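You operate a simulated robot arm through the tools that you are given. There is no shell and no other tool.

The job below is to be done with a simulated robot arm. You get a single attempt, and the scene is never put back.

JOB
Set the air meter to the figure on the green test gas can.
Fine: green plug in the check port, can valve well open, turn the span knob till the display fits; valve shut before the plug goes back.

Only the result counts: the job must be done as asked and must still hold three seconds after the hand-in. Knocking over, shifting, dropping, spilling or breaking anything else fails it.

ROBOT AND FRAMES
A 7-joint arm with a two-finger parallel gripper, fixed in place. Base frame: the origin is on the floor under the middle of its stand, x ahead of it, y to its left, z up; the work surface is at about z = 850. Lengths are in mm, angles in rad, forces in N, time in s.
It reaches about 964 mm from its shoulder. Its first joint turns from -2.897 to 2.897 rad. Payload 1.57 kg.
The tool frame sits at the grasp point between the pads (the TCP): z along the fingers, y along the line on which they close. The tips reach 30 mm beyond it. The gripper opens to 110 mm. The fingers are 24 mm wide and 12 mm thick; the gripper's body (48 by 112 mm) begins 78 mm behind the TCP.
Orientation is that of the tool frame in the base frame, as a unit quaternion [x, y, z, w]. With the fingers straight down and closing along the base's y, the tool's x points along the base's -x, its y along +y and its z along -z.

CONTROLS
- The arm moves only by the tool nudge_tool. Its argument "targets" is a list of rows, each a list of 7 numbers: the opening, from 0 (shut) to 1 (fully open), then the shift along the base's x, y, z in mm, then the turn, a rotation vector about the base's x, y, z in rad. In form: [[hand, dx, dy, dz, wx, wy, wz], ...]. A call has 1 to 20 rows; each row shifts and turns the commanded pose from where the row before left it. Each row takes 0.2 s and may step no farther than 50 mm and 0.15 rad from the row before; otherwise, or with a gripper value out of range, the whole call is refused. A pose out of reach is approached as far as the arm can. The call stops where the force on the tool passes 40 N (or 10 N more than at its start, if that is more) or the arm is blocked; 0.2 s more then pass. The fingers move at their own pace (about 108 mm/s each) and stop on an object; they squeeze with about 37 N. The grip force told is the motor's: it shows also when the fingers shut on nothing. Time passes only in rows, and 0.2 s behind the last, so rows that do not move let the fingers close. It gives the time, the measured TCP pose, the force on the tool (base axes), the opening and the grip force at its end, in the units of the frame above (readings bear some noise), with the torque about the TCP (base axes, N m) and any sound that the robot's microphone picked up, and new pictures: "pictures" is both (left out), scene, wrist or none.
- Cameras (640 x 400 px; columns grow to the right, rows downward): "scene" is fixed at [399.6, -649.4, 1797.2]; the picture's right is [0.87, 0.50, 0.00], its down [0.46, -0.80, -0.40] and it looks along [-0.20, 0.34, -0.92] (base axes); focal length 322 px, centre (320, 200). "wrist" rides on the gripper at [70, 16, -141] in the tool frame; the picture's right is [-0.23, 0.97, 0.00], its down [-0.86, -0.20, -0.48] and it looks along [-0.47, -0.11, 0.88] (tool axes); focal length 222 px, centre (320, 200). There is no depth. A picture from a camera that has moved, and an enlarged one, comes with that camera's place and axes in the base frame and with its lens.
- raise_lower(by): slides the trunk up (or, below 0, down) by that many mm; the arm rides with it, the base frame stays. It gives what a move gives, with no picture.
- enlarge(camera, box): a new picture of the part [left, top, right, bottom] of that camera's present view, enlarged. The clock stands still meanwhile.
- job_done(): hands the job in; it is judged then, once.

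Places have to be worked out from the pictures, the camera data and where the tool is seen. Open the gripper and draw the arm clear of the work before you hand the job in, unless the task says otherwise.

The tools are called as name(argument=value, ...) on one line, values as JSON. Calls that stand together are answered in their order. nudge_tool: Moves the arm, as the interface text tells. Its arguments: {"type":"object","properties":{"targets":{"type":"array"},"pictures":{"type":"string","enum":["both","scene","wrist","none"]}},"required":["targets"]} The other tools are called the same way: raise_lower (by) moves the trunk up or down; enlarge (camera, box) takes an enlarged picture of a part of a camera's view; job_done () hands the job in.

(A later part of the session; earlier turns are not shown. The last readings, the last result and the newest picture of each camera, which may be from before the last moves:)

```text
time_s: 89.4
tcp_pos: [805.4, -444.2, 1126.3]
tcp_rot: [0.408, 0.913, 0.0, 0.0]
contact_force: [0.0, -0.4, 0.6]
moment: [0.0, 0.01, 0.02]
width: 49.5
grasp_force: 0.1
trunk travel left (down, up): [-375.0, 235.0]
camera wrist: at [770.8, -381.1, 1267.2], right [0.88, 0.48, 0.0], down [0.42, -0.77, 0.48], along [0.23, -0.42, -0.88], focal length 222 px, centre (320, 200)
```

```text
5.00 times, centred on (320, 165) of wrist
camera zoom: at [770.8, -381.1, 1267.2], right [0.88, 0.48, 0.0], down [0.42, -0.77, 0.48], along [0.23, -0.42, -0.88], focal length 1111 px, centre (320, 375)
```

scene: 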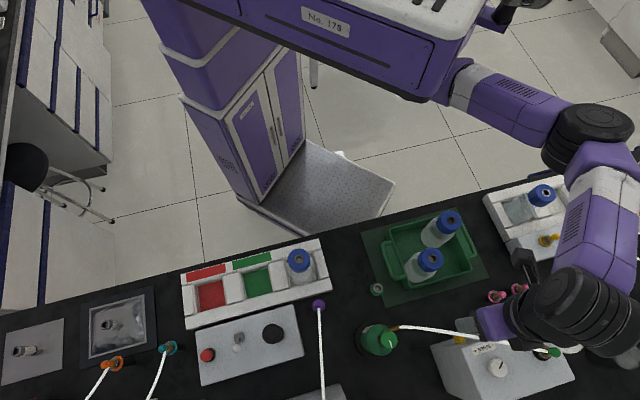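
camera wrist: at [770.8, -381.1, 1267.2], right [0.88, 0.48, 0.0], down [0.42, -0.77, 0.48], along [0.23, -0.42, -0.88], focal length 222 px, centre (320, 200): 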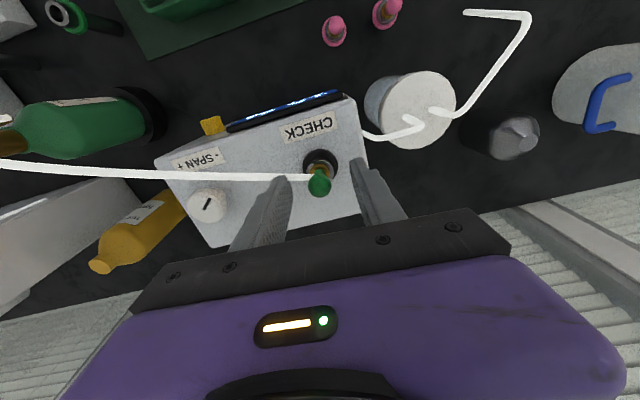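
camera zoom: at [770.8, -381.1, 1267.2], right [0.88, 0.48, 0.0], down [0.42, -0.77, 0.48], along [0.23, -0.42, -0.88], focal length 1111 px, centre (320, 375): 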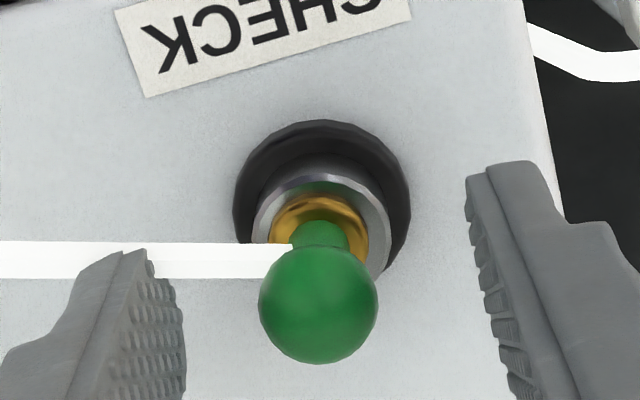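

The ball sits slightly ahead of the tool axis. I correct by (0.7, -1.3), drop 3 mm to the earlier grip height, and close.

nudge_tool(targets=[[0.45, 0.7, -1.3, -3, 0, 0, 0], [0.45, 0, 0, 0, 0, 0, 0], [0.2, 0, 0, 0, 0, 0, 0], [0, 0, 0, 0, 0, 0, 0], [0, 0, 0, 0, 0, 0, 0]], pictures="wrist")

enlarge(camera="wrist", box=[280, 130, 360, 190])

```text
time_s: 90.6
tcp_pos: [807.4, -445.5, 1124.2]
tcp_rot: [0.407, 0.913, 0.0, 0.0]
contact_force: [-1.1, -1.2, 1.0]
moment: [0.0, 0.02, 0.0]
width: 17.3
grasp_force: 32.0
trunk travel left (down, up): [-375.0, 235.0]
camera wrist: at [772.5, -382.8, 1265.2], right [0.88, 0.48, 0.0], down [0.42, -0.77, 0.48], along [0.23, -0.42, -0.88], focal length 222 px, centre (320, 200)
```

wrist: 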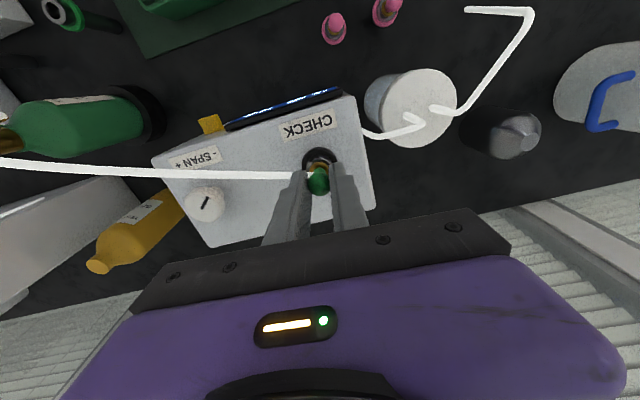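

```text
6.67 times, centred on (320, 160) of wrist
camera zoom: at [772.5, -382.8, 1265.2], right [0.88, 0.48, 0.0], down [0.42, -0.77, 0.48], along [0.23, -0.42, -0.88], focal length 1481 px, centre (320, 467)
```

zoom: 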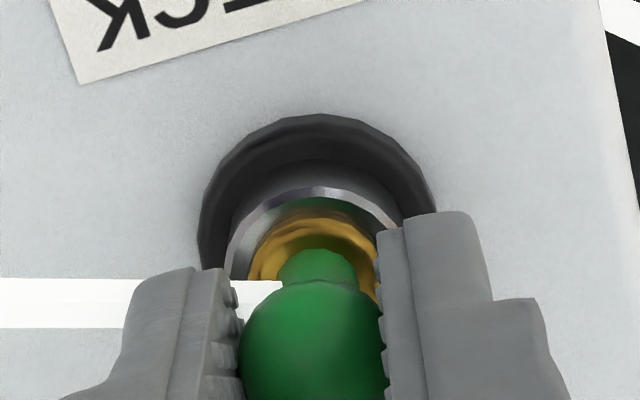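

Gripped at 17.3 mm with almost no load. I draw the plug straight up out of the port.

nudge_tool(targets=[[0, 0, 0, 10, 0, 0, 0], [0, 0, 0, 15, 0, 0, 0], [0, 0, 0, 20, 0, 0, 0], [0, 0, 0, 20, 0, 0, 0], [0, 0, 0, 15, 0, 0, 0], [0, 0, 0, 0, 0, 0, 0]], pictures="wrist")

enlarge(camera="wrist", box=[280, 125, 360, 175])

enlarge(camera="wrist", box=[280, 150, 360, 200])

enlarge(camera="scene", box=[470, 300, 610, 390])

```text
time_s: 92.0
tcp_pos: [807.7, -445.5, 1204.1]
tcp_rot: [0.409, 0.913, 0.0, -0.001]
contact_force: [0.5, 0.1, -0.2]
moment: [-0.02, 0.0, -0.02]
width: 17.2
grasp_force: 32.3
trunk travel left (down, up): [-375.0, 235.0]
camera wrist: at [772.8, -382.9, 1345.7], right [0.88, 0.48, 0.0], down [0.42, -0.77, 0.48], along [0.23, -0.42, -0.88], focal length 222 px, centre (320, 200)
```

wrist: 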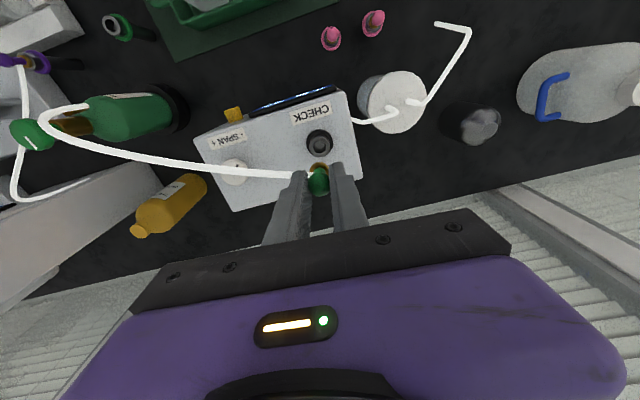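

```text
8.00 times, centred on (320, 150) of wrist
camera zoom: at [772.8, -382.9, 1345.7], right [0.88, 0.48, 0.0], down [0.42, -0.77, 0.48], along [0.23, -0.42, -0.88], focal length 1777 px, centre (320, 600)
```

zoom: 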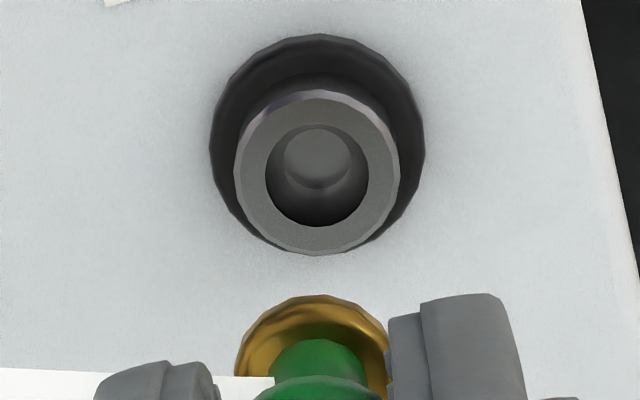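

```text
8.00 times, centred on (320, 175) of wrist
camera zoom: at [772.8, -382.9, 1345.7], right [0.88, 0.48, 0.0], down [0.42, -0.77, 0.48], along [0.23, -0.42, -0.88], focal length 1777 px, centre (320, 400)
```

zoom: 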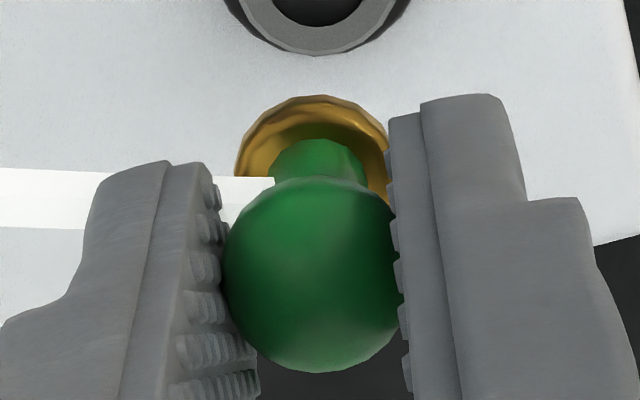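

```text
4.44 times, centred on (540, 345) of scene
camera zoom: at [399.6, -649.4, 1797.2], right [0.87, 0.5, 0.0], down [0.46, -0.8, -0.4], along [-0.2, 0.34, -0.92], focal length 1433 px, centre (-658, -444)
```

zoom: 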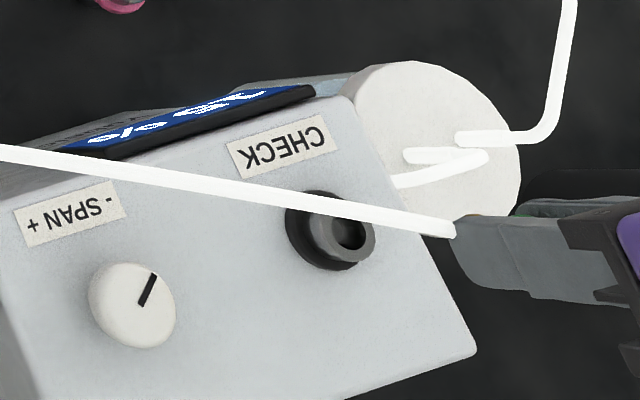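

The plug is out. This straight lift also gives me an exact calibration of where a socket must appear for the plug to be aligned with it. I also look at what the display shows now.

enlarge(camera="scene", box=[484, 313, 544, 343])

```text
10.67 times, centred on (514, 328) of scene
camera zoom: at [399.6, -649.4, 1797.2], right [0.87, 0.5, 0.0], down [0.46, -0.8, -0.4], along [-0.2, 0.34, -0.92], focal length 3439 px, centre (-1749, -1165)
```

zoom: 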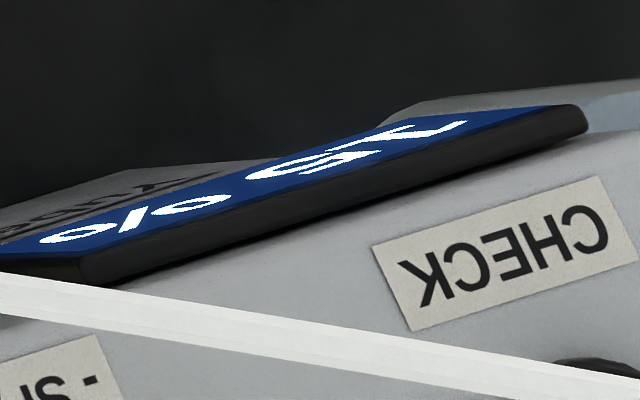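

The meter keeps showing 15 %. I carry the plug back over its holder at the safe height, then come down to z ≈ 1055 to compare the holder's position with the calibration.

nudge_tool(targets=[[0, -42, -3, 0, 0, 0, 0], [0, -42, -3, 0, 0, 0, 0], [0, -42, -3, 0, 0, 0, 0], [0, -42, -3, 0, 0, 0, 0], [0, -42, -3, 0, 0, 0, 0], [0, -42, -3, 0, 0, 0, 0], [0, -43, -3.5, 0, 0, 0, 0], [0, -43, -3.6, 0, 0, 0, 0], [0, 0, 0, 0, 0, 0, 0], [0, 0, 0, -40, 0, 0, 0], [0, 0, 0, -40, 0, 0, 0], [0, 0, 0, -40, 0, 0, 0], [0, 0, 0, -20, 0, 0, 0], [0, 0, 0, 0, 0, 0, 0]], pictures="both")

enlarge(camera="wrist", box=[280, 125, 360, 175])

```text
time_s: 95.0
tcp_pos: [468.6, -470.9, 1059.4]
tcp_rot: [0.408, 0.913, 0.0, 0.0]
contact_force: [-0.2, -0.3, -0.7]
moment: [0.02, 0.02, 0.0]
width: 17.4
grasp_force: 32.1
trunk travel left (down, up): [-375.0, 235.0]
camera wrist: at [434.5, -408.2, 1201.0], right [0.88, 0.48, 0.0], down [0.42, -0.77, 0.48], along [0.23, -0.42, -0.88], focal length 222 px, centre (320, 200)
```

scene: 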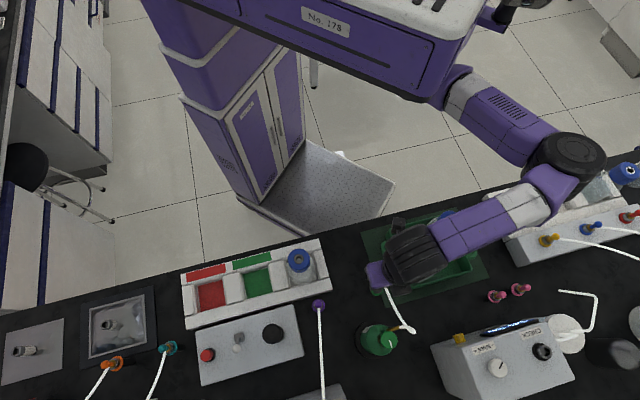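
wrist: 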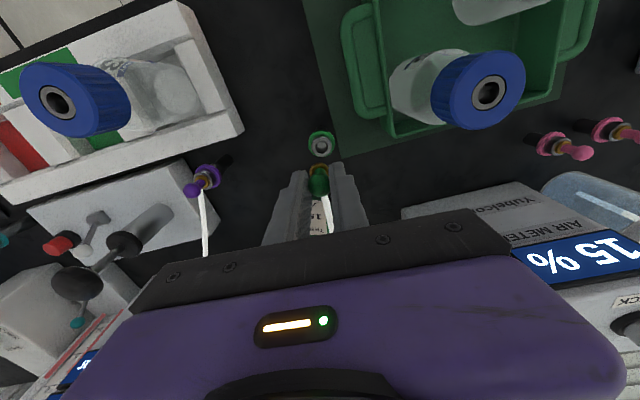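

```text
8.00 times, centred on (320, 150) of wrist
camera zoom: at [434.5, -408.2, 1201.0], right [0.88, 0.48, 0.0], down [0.42, -0.77, 0.48], along [0.23, -0.42, -0.88], focal length 1777 px, centre (320, 600)
```

zoom: 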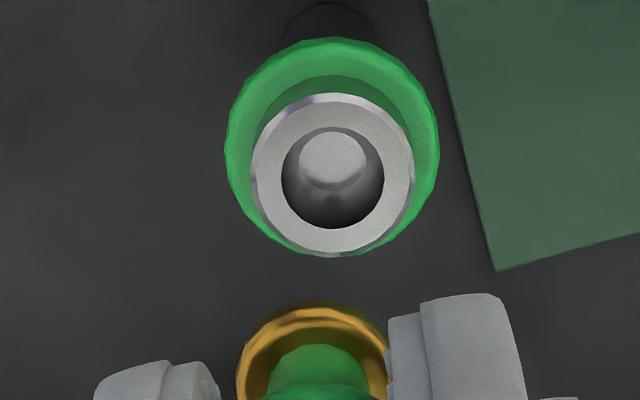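

At this height the holder should appear 1.9 mm further left and 1.6 mm further up, so I shift the hand by (2.5, -0.5), which also agrees with the original pick-up position. Then I descend to about z = 1010 and check.

nudge_tool(targets=[[0, 2.5, -0.5, 0, 0, 0, 0], [0, 0, 0, -25, 0, 0, 0], [0, 0, 0, -25, 0, 0, 0], [0, 0, 0, 0, 0, 0, 0]], pictures="wrist")

enlarge(camera="wrist", box=[280, 130, 360, 180])

```text
time_s: 96.0
tcp_pos: [472.0, -473.5, 1012.4]
tcp_rot: [0.408, 0.913, 0.0, 0.0]
contact_force: [0.3, 0.3, -1.2]
moment: [0.03, 0.0, 0.04]
width: 17.2
grasp_force: 32.2
trunk travel left (down, up): [-375.0, 235.0]
camera wrist: at [437.2, -410.4, 1152.5], right [0.88, 0.48, 0.0], down [0.42, -0.77, 0.48], along [0.23, -0.42, -0.88], focal length 222 px, centre (320, 200)
```

wrist: 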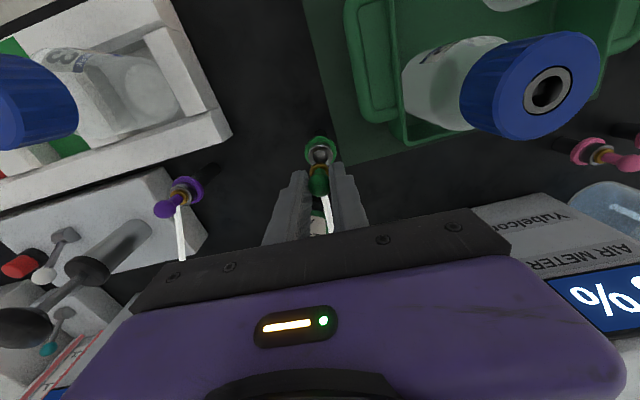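

```text
8.00 times, centred on (320, 155) of wrist
camera zoom: at [437.2, -410.4, 1152.5], right [0.88, 0.48, 0.0], down [0.42, -0.77, 0.48], along [0.23, -0.42, -0.88], focal length 1777 px, centre (320, 560)
```

zoom: 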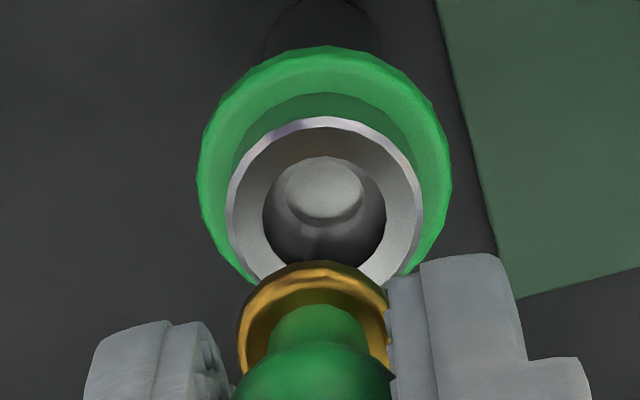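

Now it is about 1.8 mm too far in -y. I correct by (-0.3, 1.8) and go 10 mm lower.

nudge_tool(targets=[[0, -0.3, 1.8, 0, 0, 0, 0], [0, 0, 0, -10, 0, 0, 0], [0, 0, 0, 0, 0, 0, 0]], pictures="wrist")

enlarge(camera="wrist", box=[280, 130, 360, 180])

```text
time_s: 96.8
tcp_pos: [472.5, -470.1, 1001.3]
tcp_rot: [0.408, 0.913, 0.0, -0.001]
contact_force: [0.4, 0.3, -0.2]
moment: [-0.01, -0.02, 0.0]
width: 17.3
grasp_force: 32.2
trunk travel left (down, up): [-375.0, 235.0]
camera wrist: at [438.3, -406.8, 1142.9], right [0.88, 0.48, 0.0], down [0.42, -0.77, 0.48], along [0.23, -0.42, -0.88], focal length 222 px, centre (320, 200)
```

wrist: 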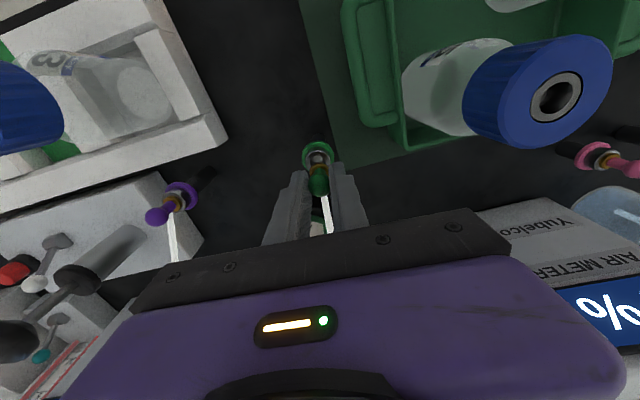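

```text
8.00 times, centred on (320, 155) of wrist
camera zoom: at [438.3, -406.8, 1142.9], right [0.88, 0.48, 0.0], down [0.42, -0.77, 0.48], along [0.23, -0.42, -0.88], focal length 1777 px, centre (320, 560)
```

zoom: 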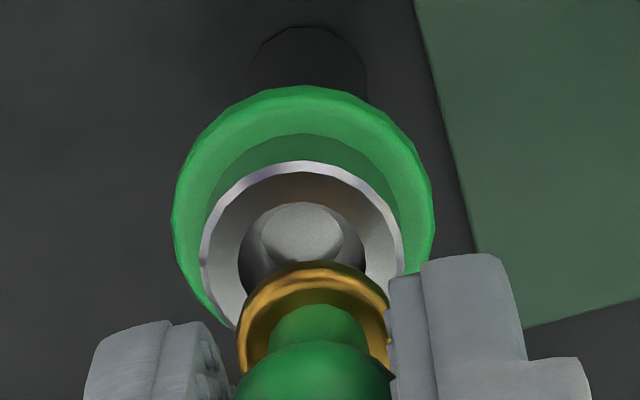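

Overshot the other way (about 2 mm). I correct by (-1.2, -2.0) without descending.

nudge_tool(targets=[[0, -1.2, -2.0, 0, 0, 0, 0], [0, 0, 0, 0, 0, 0, 0]], pictures="wrist")

enlarge(camera="wrist", box=[280, 130, 360, 180])

```text
time_s: 97.4
tcp_pos: [471.0, -471.6, 1003.1]
tcp_rot: [0.408, 0.913, 0.0, 0.0]
contact_force: [0.5, -0.1, 0.6]
moment: [0.0, -0.02, 0.0]
width: 17.4
grasp_force: 31.9
trunk travel left (down, up): [-375.0, 235.0]
camera wrist: at [436.7, -408.8, 1143.4], right [0.88, 0.48, 0.0], down [0.42, -0.77, 0.48], along [0.23, -0.42, -0.88], focal length 222 px, centre (320, 200)
```

wrist: 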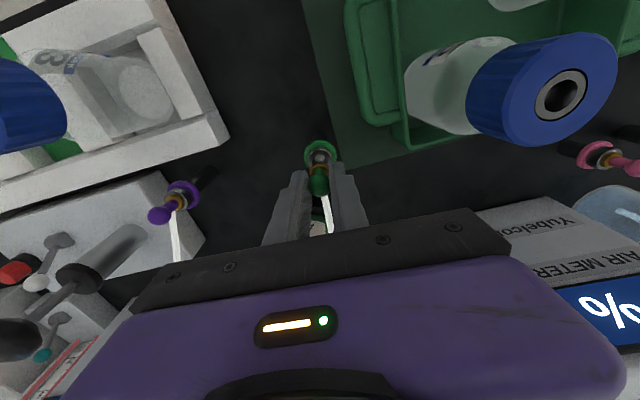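

```text
8.00 times, centred on (320, 155) of wrist
camera zoom: at [436.7, -408.8, 1143.4], right [0.88, 0.48, 0.0], down [0.42, -0.77, 0.48], along [0.23, -0.42, -0.88], focal length 1777 px, centre (320, 560)
```

zoom: 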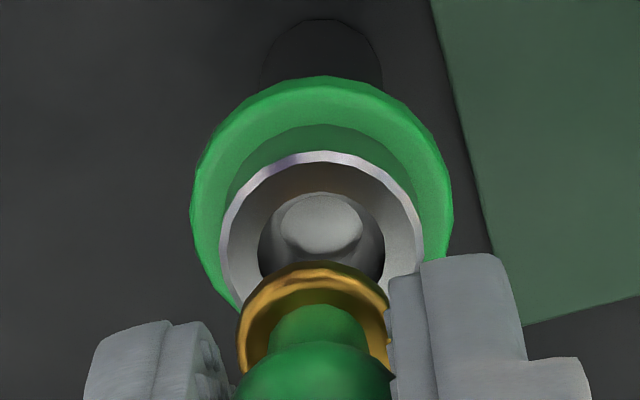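

Aligned to within 0.3 mm. I descend 8 mm and check again.

nudge_tool(targets=[[0, 0, 0, -4, 0, 0, 0], [0, 0, 0, -4, 0, 0, 0], [0, 0, 0, 0, 0, 0, 0]], pictures="wrist")

enlarge(camera="wrist", box=[280, 130, 360, 180])

```text
time_s: 98.2
tcp_pos: [469.8, -471.6, 994.6]
tcp_rot: [0.408, 0.913, -0.001, 0.0]
contact_force: [0.1, -0.4, -0.2]
moment: [-0.03, -0.03, -0.03]
width: 17.2
grasp_force: 32.3
trunk travel left (down, up): [-375.0, 235.0]
camera wrist: at [435.2, -409.3, 1136.4], right [0.88, 0.48, 0.0], down [0.42, -0.77, 0.48], along [0.23, -0.42, -0.88], focal length 222 px, centre (320, 200)
```

wrist: 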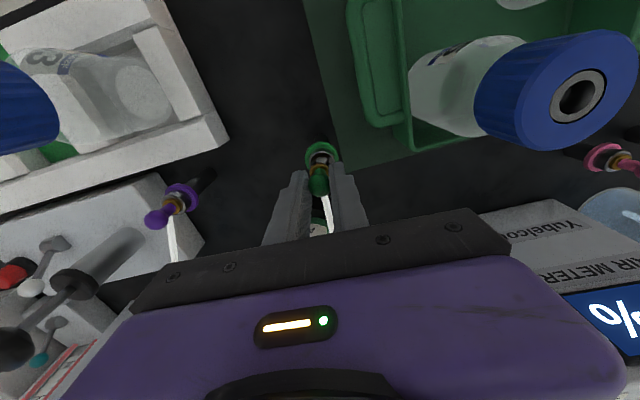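

```text
8.00 times, centred on (320, 155) of wrist
camera zoom: at [435.2, -409.3, 1136.4], right [0.88, 0.48, 0.0], down [0.42, -0.77, 0.48], along [0.23, -0.42, -0.88], focal length 1777 px, centre (320, 560)
```

zoom: 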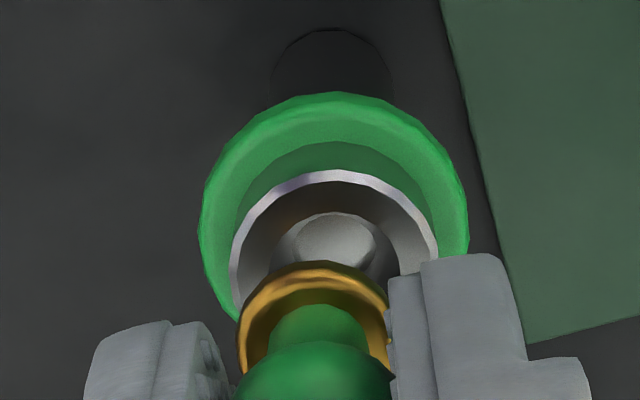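

A sideways drift of 1.7 mm; I correct it at this height.

nudge_tool(targets=[[0, 1.5, 0.8, 0, 0, 0, 0], [0, 0, 0, 0, 0, 0, 0]], pictures="wrist")

enlarge(camera="wrist", box=[280, 130, 360, 180])

```text
time_s: 98.8
tcp_pos: [470.4, -471.6, 995.5]
tcp_rot: [0.407, 0.913, 0.0, 0.0]
contact_force: [0.6, 0.2, -0.4]
moment: [-0.03, 0.02, 0.0]
width: 17.4
grasp_force: 31.5
trunk travel left (down, up): [-375.0, 235.0]
camera wrist: at [436.3, -408.1, 1136.7], right [0.88, 0.48, 0.0], down [0.42, -0.77, 0.48], along [0.23, -0.42, -0.88], focal length 222 px, centre (320, 200)
```

wrist: 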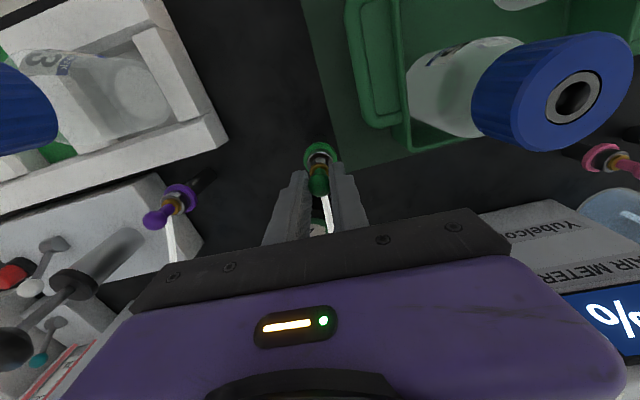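

```text
8.00 times, centred on (320, 155) of wrist
camera zoom: at [436.3, -408.1, 1136.7], right [0.88, 0.48, 0.0], down [0.42, -0.77, 0.48], along [0.23, -0.42, -0.88], focal length 1777 px, centre (320, 560)
```

zoom: 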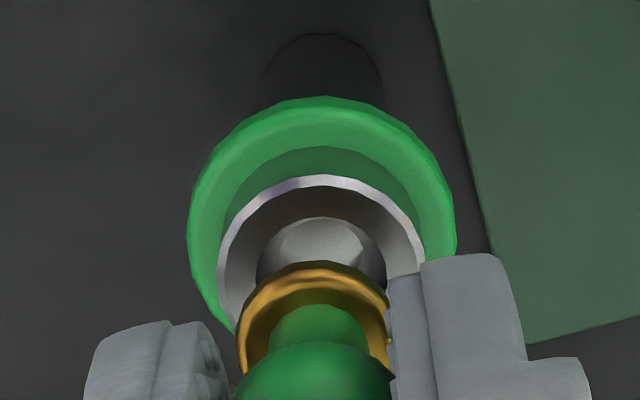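

Within 1 mm; I add the remaining (0.4, -0.8) and descend 4 mm.

nudge_tool(targets=[[0, 0.4, -0.8, -2, 0, 0, 0], [0, 0, 0, -2, 0, 0, 0], [0, 0, 0, 0, 0, 0, 0]], pictures="wrist")

enlarge(camera="wrist", box=[280, 130, 360, 180])

```text
time_s: 99.6
tcp_pos: [471.9, -472.9, 991.4]
tcp_rot: [0.408, 0.913, 0.001, 0.0]
contact_force: [0.4, -0.5, -0.7]
moment: [-0.02, 0.0, -0.02]
width: 16.7
grasp_force: 32.3
trunk travel left (down, up): [-375.0, 235.0]
camera wrist: at [436.9, -410.0, 1132.6], right [0.88, 0.48, 0.0], down [0.42, -0.77, 0.48], along [0.23, -0.42, -0.88], focal length 222 px, centre (320, 200)
```

wrist: 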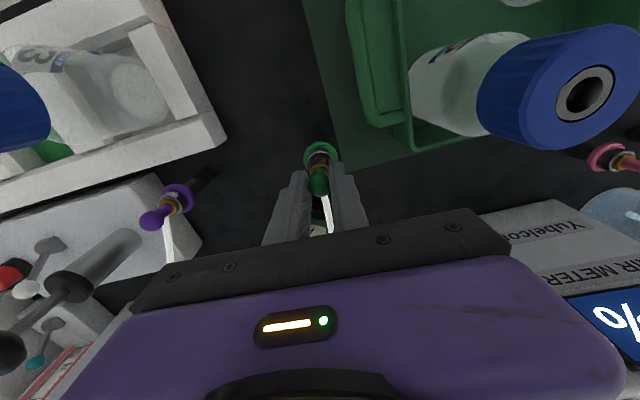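

```text
8.00 times, centred on (320, 155) of wrist
camera zoom: at [436.9, -410.0, 1132.6], right [0.88, 0.48, 0.0], down [0.42, -0.77, 0.48], along [0.23, -0.42, -0.88], focal length 1777 px, centre (320, 560)
```

zoom: 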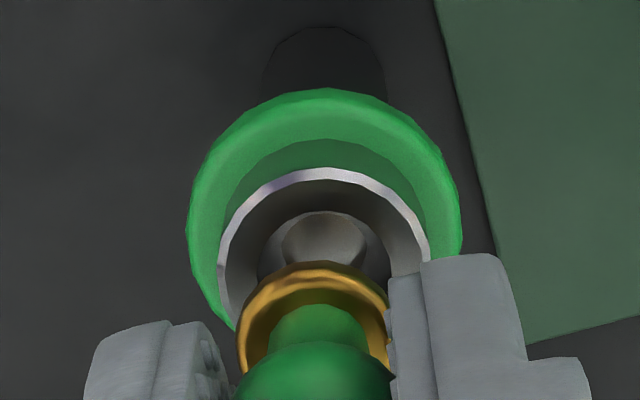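

nudge_tool(targets=[[0, -0.1, 1.0, -2, 0, 0, 0], [0, 0, 0, -1, 0, 0, 0], [0, 0, 0, 0, 0, 0, 0]], pictures="wrist")

enlarge(camera="wrist", box=[280, 130, 360, 180])

```text
time_s: 100.4
tcp_pos: [469.6, -471.7, 988.1]
tcp_rot: [0.407, 0.913, 0.0, 0.0]
contact_force: [0.4, 0.6, -0.4]
moment: [-0.01, -0.01, 0.03]
width: 16.9
grasp_force: 32.5
trunk travel left (down, up): [-375.0, 235.0]
camera wrist: at [436.6, -408.9, 1129.2], right [0.88, 0.48, 0.0], down [0.42, -0.77, 0.48], along [0.23, -0.42, -0.88], focal length 222 px, centre (320, 200)
```

wrist: 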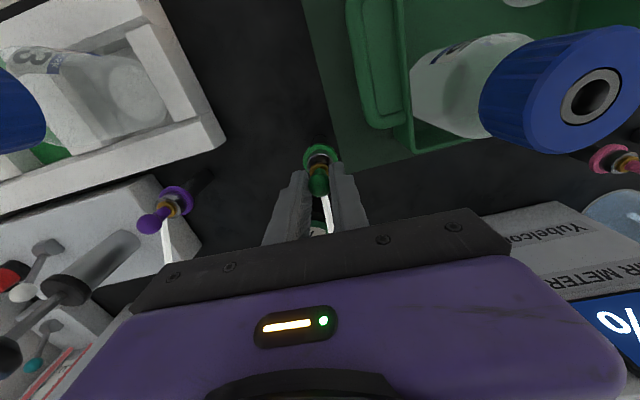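

```text
8.00 times, centred on (320, 155) of wrist
camera zoom: at [436.6, -408.9, 1129.2], right [0.88, 0.48, 0.0], down [0.42, -0.77, 0.48], along [0.23, -0.42, -0.88], focal length 1777 px, centre (320, 560)
```

zoom: 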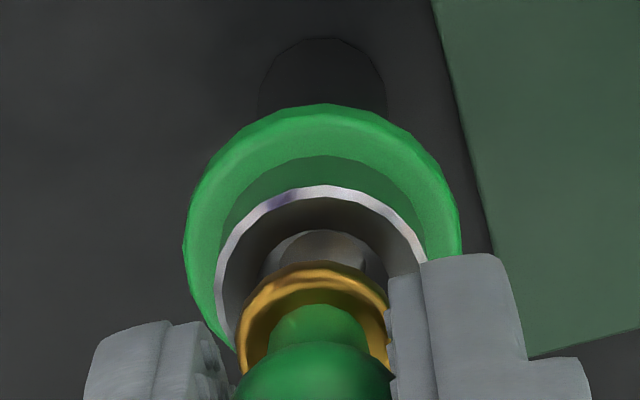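

Aligned. I descend 4 mm.

nudge_tool(targets=[[0, 0, 0, -2, 0, 0, 0], [0, 0, 0, -2, 0, 0, 0], [0, 0, 0, 0, 0, 0, 0]], pictures="wrist")

enlarge(camera="wrist", box=[280, 130, 360, 180])

```text
time_s: 101.2
tcp_pos: [471.4, -471.5, 984.5]
tcp_rot: [0.407, 0.913, 0.0, 0.0]
contact_force: [0.0, 0.0, 0.2]
moment: [0.0, 0.0, 0.02]
width: 17.4
grasp_force: 32.2
trunk travel left (down, up): [-375.0, 235.0]
camera wrist: at [437.5, -408.6, 1125.1], right [0.88, 0.48, 0.0], down [0.42, -0.77, 0.48], along [0.23, -0.42, -0.88], focal length 222 px, centre (320, 200)
```

wrist: 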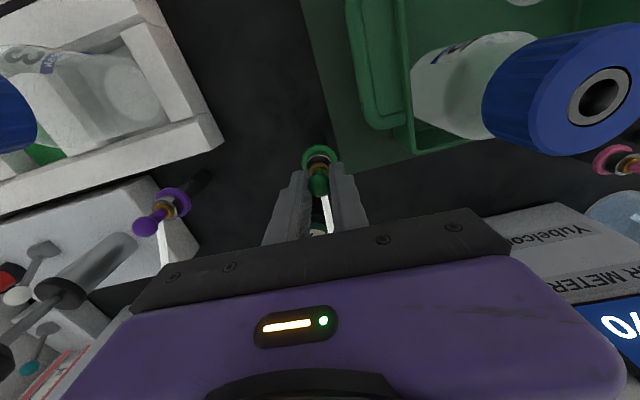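

```text
8.00 times, centred on (320, 155) of wrist
camera zoom: at [437.5, -408.6, 1125.1], right [0.88, 0.48, 0.0], down [0.42, -0.77, 0.48], along [0.23, -0.42, -0.88], focal length 1777 px, centre (320, 560)
```

zoom: 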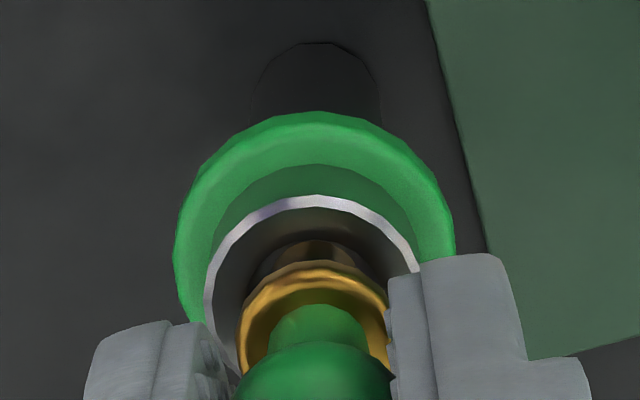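

nudge_tool(targets=[[0, -0.5, -0.3, -2, 0, 0, 0], [0, 0, 0, -2, 0, 0, 0], [0, 0, 0, 0, 0, 0, 0]], pictures="wrist")

enlarge(camera="wrist", box=[280, 130, 360, 180])

```text
time_s: 102.0
tcp_pos: [471.2, -471.8, 980.4]
tcp_rot: [0.407, 0.913, 0.0, 0.0]
contact_force: [-0.4, 0.2, -0.7]
moment: [0.0, -0.01, -0.04]
width: 17.1
grasp_force: 32.4
trunk travel left (down, up): [-375.0, 235.0]
camera wrist: at [437.0, -409.3, 1122.2], right [0.88, 0.48, 0.0], down [0.42, -0.77, 0.48], along [0.23, -0.42, -0.88], focal length 222 px, centre (320, 200)
```

wrist: 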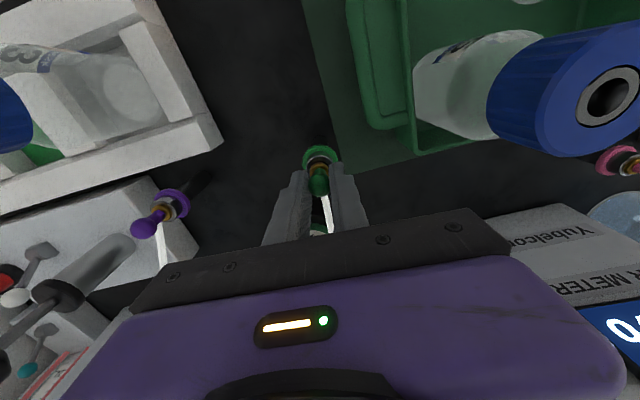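

```text
8.00 times, centred on (320, 155) of wrist
camera zoom: at [437.0, -409.3, 1122.2], right [0.88, 0.48, 0.0], down [0.42, -0.77, 0.48], along [0.23, -0.42, -0.88], focal length 1777 px, centre (320, 560)
```

zoom: 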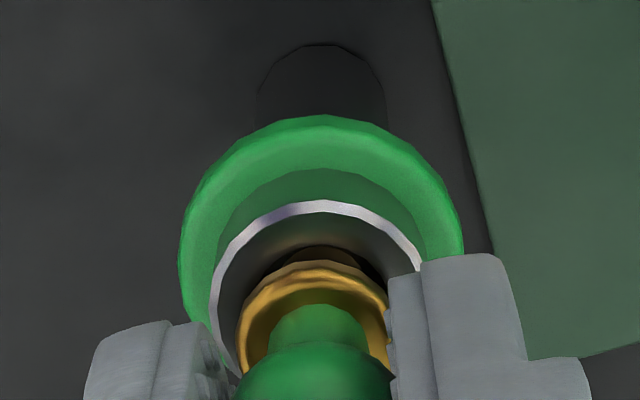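

No force and centred; about 7 mm remain to the seat. I continue 3 mm at a time.

nudge_tool(targets=[[0, 0, 0, -1.5, 0, 0, 0], [0, 0, 0, -1.5, 0, 0, 0], [0, 0, 0, 0, 0, 0, 0]], pictures="wrist")

enlarge(camera="wrist", box=[280, 130, 360, 180])

```text
time_s: 102.8
tcp_pos: [471.5, -472.4, 978.0]
tcp_rot: [0.407, 0.913, 0.0, 0.0]
contact_force: [0.8, 0.6, 0.1]
moment: [-0.01, 0.0, 0.0]
width: 17.3
grasp_force: 32.5
trunk travel left (down, up): [-375.0, 235.0]
camera wrist: at [437.0, -408.7, 1119.2], right [0.88, 0.48, 0.0], down [0.42, -0.77, 0.48], along [0.23, -0.42, -0.88], focal length 222 px, centre (320, 200)
```

wrist: 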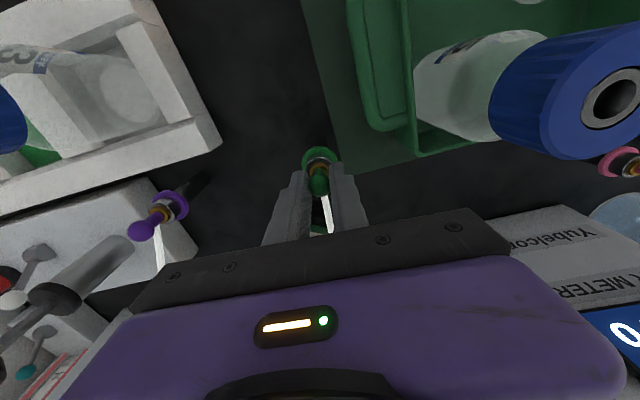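

```text
8.00 times, centred on (320, 155) of wrist
camera zoom: at [437.0, -408.7, 1119.2], right [0.88, 0.48, 0.0], down [0.42, -0.77, 0.48], along [0.23, -0.42, -0.88], focal length 1777 px, centre (320, 560)
```

zoom: 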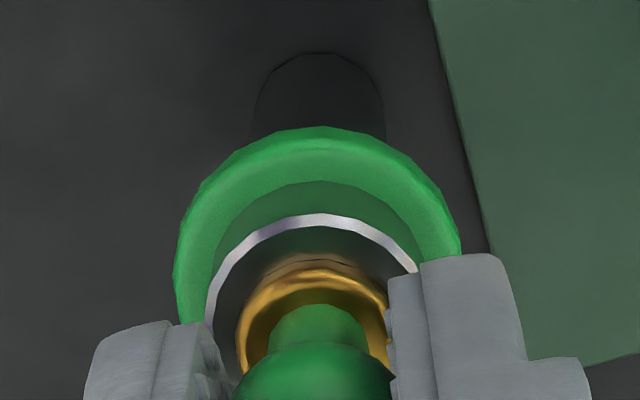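

nudge_tool(targets=[[0, 0, 0, -1.5, 0, 0, 0], [0, 0, 0, -1.0, 0, 0, 0], [0, 0, 0, 0, 0, 0, 0]], pictures="wrist")

enlarge(camera="wrist", box=[280, 130, 360, 180])

```text
time_s: 103.6
tcp_pos: [471.5, -472.9, 977.1]
tcp_rot: [0.408, 0.913, -0.001, 0.001]
contact_force: [-0.2, 8.0, 25.8]
moment: [0.21, 0.05, -0.06]
width: 17.1
grasp_force: 31.8
trunk travel left (down, up): [-375.0, 235.0]
camera wrist: at [436.7, -409.1, 1118.6], right [0.88, 0.48, 0.0], down [0.42, -0.77, 0.48], along [0.23, -0.42, -0.88], focal length 222 px, centre (320, 200)
```

wrist: 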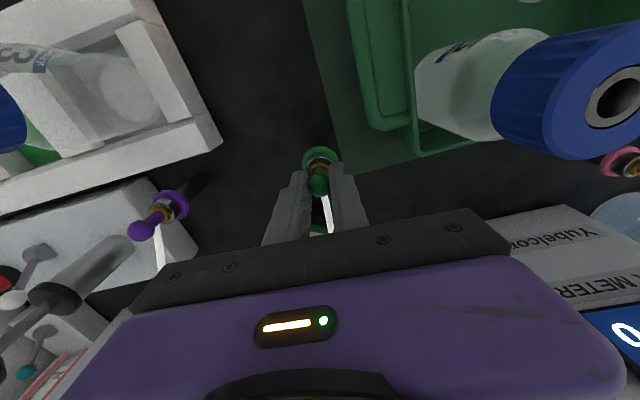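

```text
8.00 times, centred on (320, 155) of wrist
camera zoom: at [436.7, -409.1, 1118.6], right [0.88, 0.48, 0.0], down [0.42, -0.77, 0.48], along [0.23, -0.42, -0.88], focal length 1777 px, centre (320, 560)
```

zoom: 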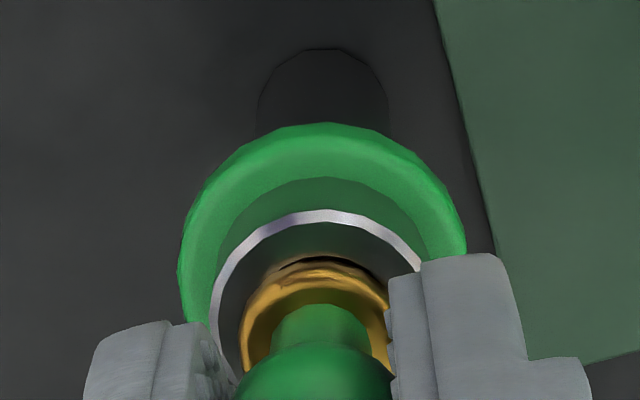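

Contact of 26 N with an 8 N push toward +y, about 2–3 mm before the seat: the plug is touching the rim, and the picture agrees that it sits about 1.3 mm too far in -y. I back off 4 mm and correct by (-0.4, 1.3).

nudge_tool(targets=[[0, 0, 0, 4, 0, 0, 0], [0, -0.4, 1.3, 0, 0, 0, 0], [0, 0, 0, 0, 0, 0, 0]], pictures="wrist")

enlarge(camera="wrist", box=[280, 130, 360, 180])

enlarge(camera="wrist", box=[280, 150, 360, 200])

```text
time_s: 104.4
tcp_pos: [471.3, -470.9, 980.7]
tcp_rot: [0.409, 0.913, 0.0, 0.0]
contact_force: [-0.1, 1.4, -1.0]
moment: [-0.03, -0.02, 0.02]
width: 16.9
grasp_force: 32.1
trunk travel left (down, up): [-375.0, 235.0]
camera wrist: at [436.9, -407.8, 1121.1], right [0.88, 0.48, 0.0], down [0.42, -0.77, 0.48], along [0.23, -0.42, -0.88], focal length 222 px, centre (320, 200)
```

wrist: 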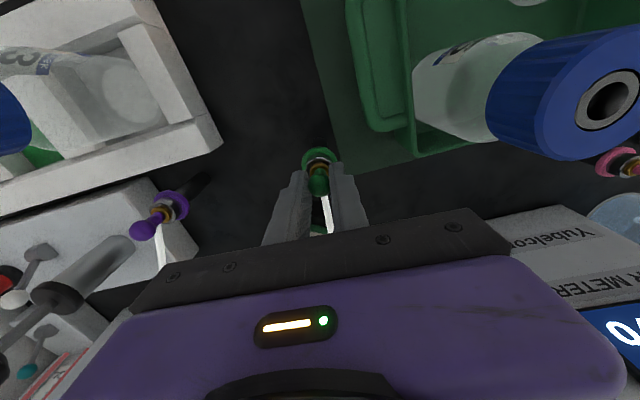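

```text
8.00 times, centred on (320, 155) of wrist
camera zoom: at [436.9, -407.8, 1121.1], right [0.88, 0.48, 0.0], down [0.42, -0.77, 0.48], along [0.23, -0.42, -0.88], focal length 1777 px, centre (320, 560)
```

zoom: 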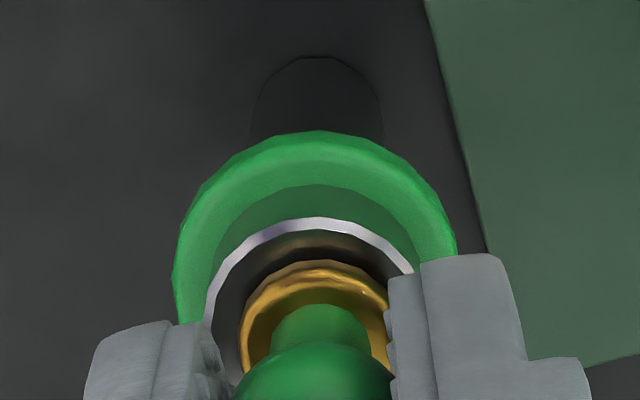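

```text
8.00 times, centred on (320, 175) of wrist
camera zoom: at [436.9, -407.8, 1121.1], right [0.88, 0.48, 0.0], down [0.42, -0.77, 0.48], along [0.23, -0.42, -0.88], focal length 1777 px, centre (320, 400)
```

zoom: 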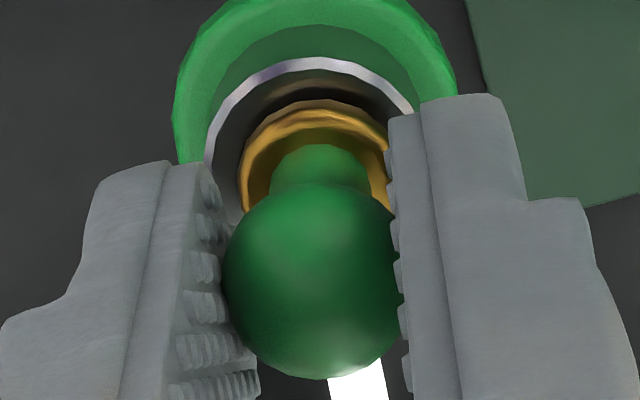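

Force is gone and the alignment is now within 0.5 mm. I descend again in small steps.

nudge_tool(targets=[[0, -0.2, -0.1, -1.5, 0, 0, 0], [0, 0, 0, -1.5, 0, 0, 0], [0, 0, 0, 0, 0, 0, 0]], pictures="wrist")

enlarge(camera="wrist", box=[280, 130, 360, 180])

```text
time_s: 105.2
tcp_pos: [471.8, -471.0, 978.2]
tcp_rot: [0.408, 0.913, 0.0, 0.0]
contact_force: [1.7, 0.0, 5.5]
moment: [-0.03, -0.04, 0.0]
width: 17.1
grasp_force: 32.2
trunk travel left (down, up): [-375.0, 235.0]
camera wrist: at [436.4, -407.1, 1118.6], right [0.88, 0.48, 0.0], down [0.42, -0.77, 0.48], along [0.23, -0.42, -0.88], focal length 222 px, centre (320, 200)
```

wrist: 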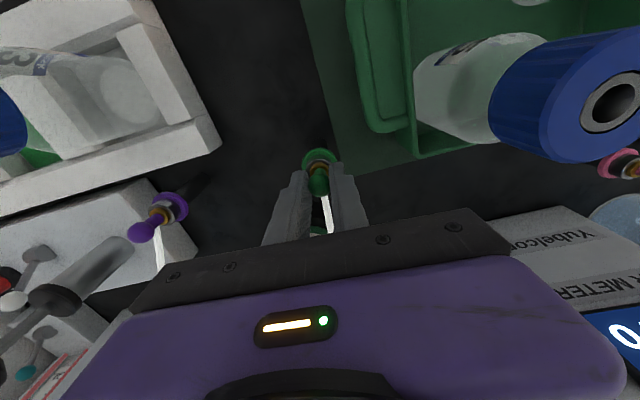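

```text
8.00 times, centred on (320, 155) of wrist
camera zoom: at [436.4, -407.1, 1118.6], right [0.88, 0.48, 0.0], down [0.42, -0.77, 0.48], along [0.23, -0.42, -0.88], focal length 1777 px, centre (320, 560)
```

zoom: 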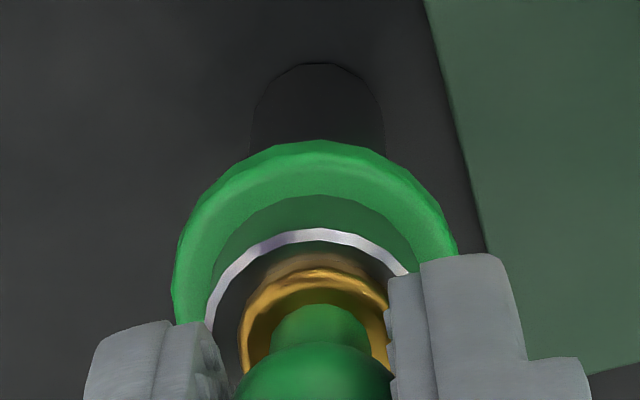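

The ball height now (977.6 − 12.6 ≈ 965) equals its height when it originally sat in the holder (≈ 964.8), and ring and flange look the same as in the first picture, so the plug is seated. I press 1 mm to confirm it is a firm stop.

nudge_tool(targets=[[0, 0.2, -0.4, -1.0, 0, 0, 0], [0, 0, 0, 0, 0, 0, 0]], pictures="wrist")

enlarge(camera="wrist", box=[280, 130, 360, 190])

```text
time_s: 105.8
tcp_pos: [470.8, -469.1, 976.9]
tcp_rot: [0.407, 0.913, -0.001, 0.0]
contact_force: [1.8, 3.4, 26.6]
moment: [0.04, -0.02, 0.0]
width: 17.3
grasp_force: 32.5
trunk travel left (down, up): [-375.0, 235.0]
camera wrist: at [436.3, -407.0, 1117.7], right [0.88, 0.48, 0.0], down [0.42, -0.77, 0.48], along [0.23, -0.42, -0.88], focal length 222 px, centre (320, 200)
```

wrist: 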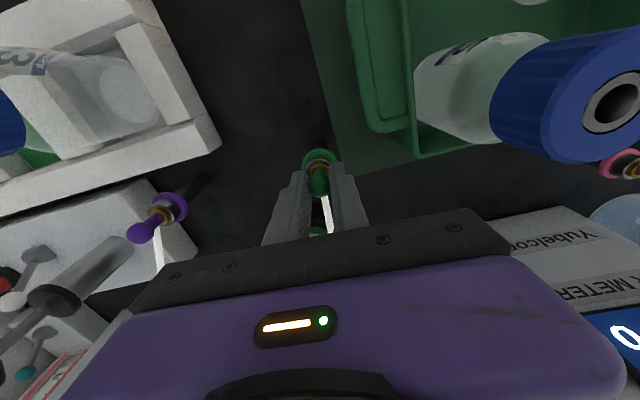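

```text
6.67 times, centred on (320, 160) of wrist
camera zoom: at [436.3, -407.0, 1117.7], right [0.88, 0.48, 0.0], down [0.42, -0.77, 0.48], along [0.23, -0.42, -0.88], focal length 1481 px, centre (320, 467)
```

zoom: 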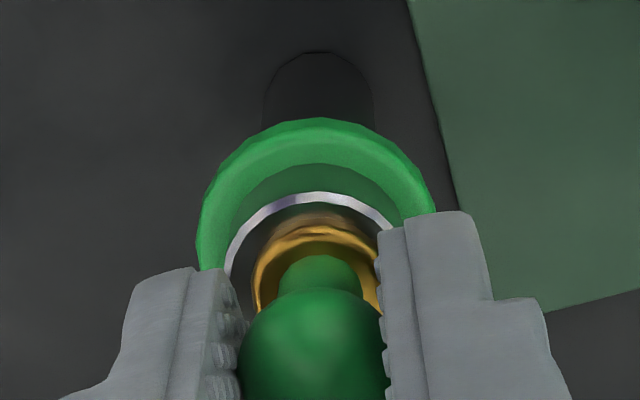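

A firm stop at ball height ≈ 964.6, same as at the start. To be sure the stem is in the hole and not on the rim, I ease the pressure and make a small sideways test move.

nudge_tool(targets=[[0, 0, 0, 1.5, 0, 0, 0], [0, 0, 0, 0, 0, 0, 0]], pictures="wrist")

nudge_tool(targets=[[0, 1.5, 0, 0, 0, 0, 0], [0, 0, 0, 0, 0, 0, 0]], pictures="wrist")

```text
time_s: 106.4
tcp_pos: [470.2, -469.5, 976.8]
tcp_rot: [0.408, 0.913, -0.001, -0.001]
contact_force: [4.4, -0.8, 18.0]
moment: [-0.15, -0.16, -0.02]
width: 17.1
grasp_force: 32.3
trunk travel left (down, up): [-375.0, 235.0]
camera wrist: at [436.4, -407.2, 1117.5], right [0.88, 0.48, 0.0], down [0.42, -0.77, 0.48], along [0.23, -0.42, -0.88], focal length 222 px, centre (320, 200)
```

wrist: 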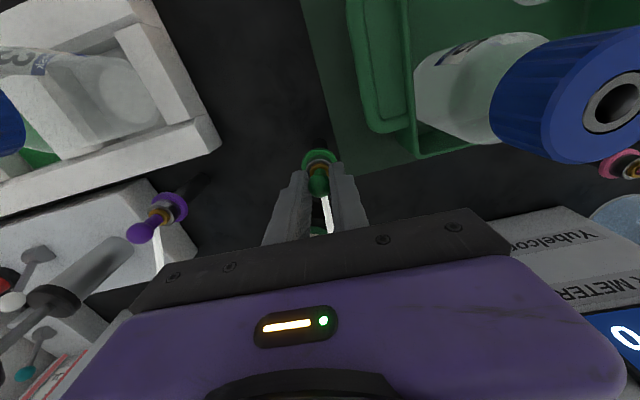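

```text
time_s: 107.0
tcp_pos: [470.5, -468.9, 976.7]
tcp_rot: [0.407, 0.913, 0.0, -0.001]
contact_force: [-1.2, -1.8, 8.1]
moment: [-0.15, 0.01, -0.02]
width: 17.0
grasp_force: 32.1
trunk travel left (down, up): [-375.0, 235.0]
camera wrist: at [437.0, -406.8, 1117.7], right [0.88, 0.48, 0.0], down [0.42, -0.77, 0.48], along [0.23, -0.42, -0.88], focal length 222 px, centre (320, 200)
```

wrist: 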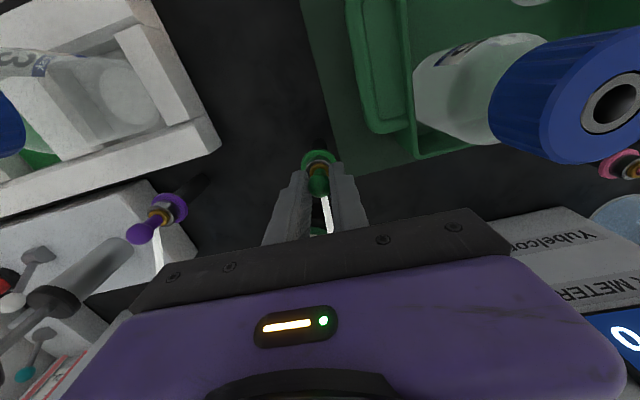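

enlarge(camera="wrist", box=[280, 130, 360, 190])

enlarge(camera="wrist", box=[296, 140, 344, 170])

enlarge(camera="scene", box=[350, 260, 410, 310])

```text
6.67 times, centred on (320, 160) of wrist
camera zoom: at [437.0, -406.8, 1117.7], right [0.88, 0.48, 0.0], down [0.42, -0.77, 0.48], along [0.23, -0.42, -0.88], focal length 1481 px, centre (320, 467)
```

zoom: 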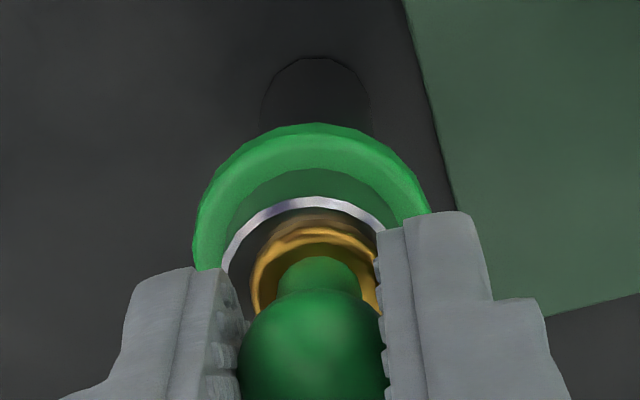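

```text
13.33 times, centred on (320, 155) of wrist
camera zoom: at [437.0, -406.8, 1117.7], right [0.88, 0.48, 0.0], down [0.42, -0.77, 0.48], along [0.23, -0.42, -0.88], focal length 2962 px, centre (320, 800)
```

zoom: 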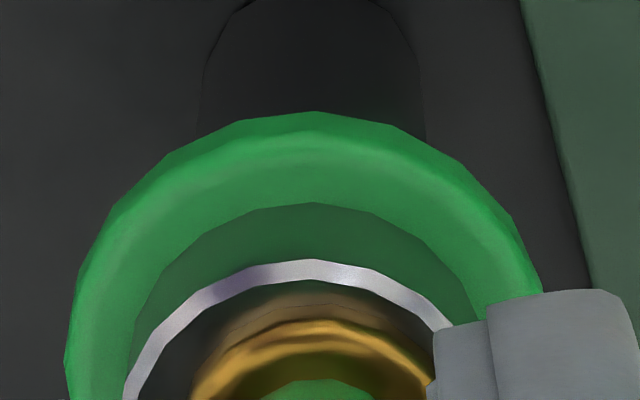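

```text
8.00 times, centred on (380, 285) of scene
camera zoom: at [399.6, -649.4, 1797.2], right [0.87, 0.5, 0.0], down [0.46, -0.8, -0.4], along [-0.2, 0.34, -0.92], focal length 2580 px, centre (-160, -480)
```

zoom: 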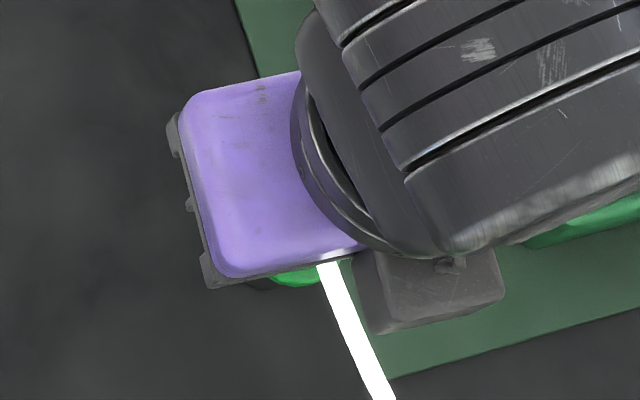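

Lateral loads are small and the geometry fits the original seat. I ease the rest of the pressure and open the fingers only slightly, so the plug cannot fall if it is not fully in, and look.

nudge_tool(targets=[[0, 0, 0, 1.0, 0, 0, 0], [0.21, 0, 0, 0, 0, 0, 0], [0.21, 0, 0, 0, 0, 0, 0], [0.21, 0, 0, 0, 0, 0, 0]], pictures="wrist")

enlarge(camera="wrist", box=[280, 130, 360, 190])

```text
time_s: 108.0
tcp_pos: [471.6, -469.9, 978.3]
tcp_rot: [0.408, 0.913, 0.0, 0.0]
contact_force: [0.7, 0.2, 0.6]
moment: [0.0, 0.0, -0.05]
width: 23.1
grasp_force: 0.0
trunk travel left (down, up): [-375.0, 235.0]
camera wrist: at [437.5, -407.6, 1119.0], right [0.88, 0.48, 0.0], down [0.42, -0.77, 0.48], along [0.23, -0.42, -0.88], focal length 222 px, centre (320, 200)
```

wrist: 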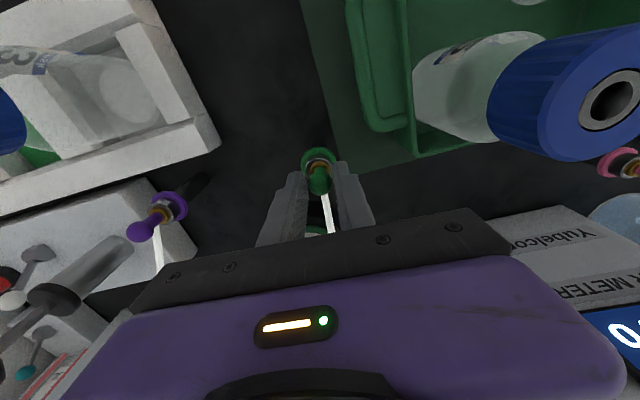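

```text
6.67 times, centred on (320, 160) of wrist
camera zoom: at [437.5, -407.6, 1119.0], right [0.88, 0.48, 0.0], down [0.42, -0.77, 0.48], along [0.23, -0.42, -0.88], focal length 1481 px, centre (320, 467)
```

zoom: 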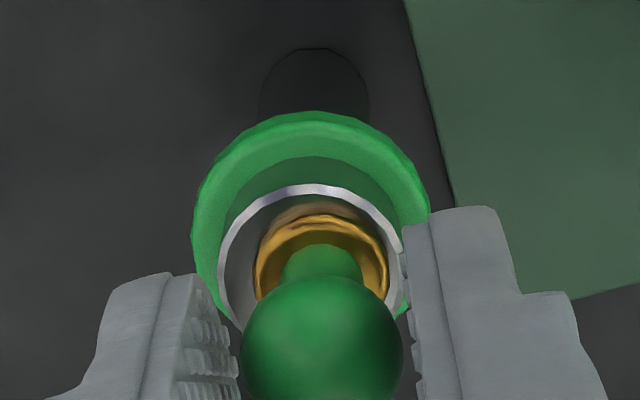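

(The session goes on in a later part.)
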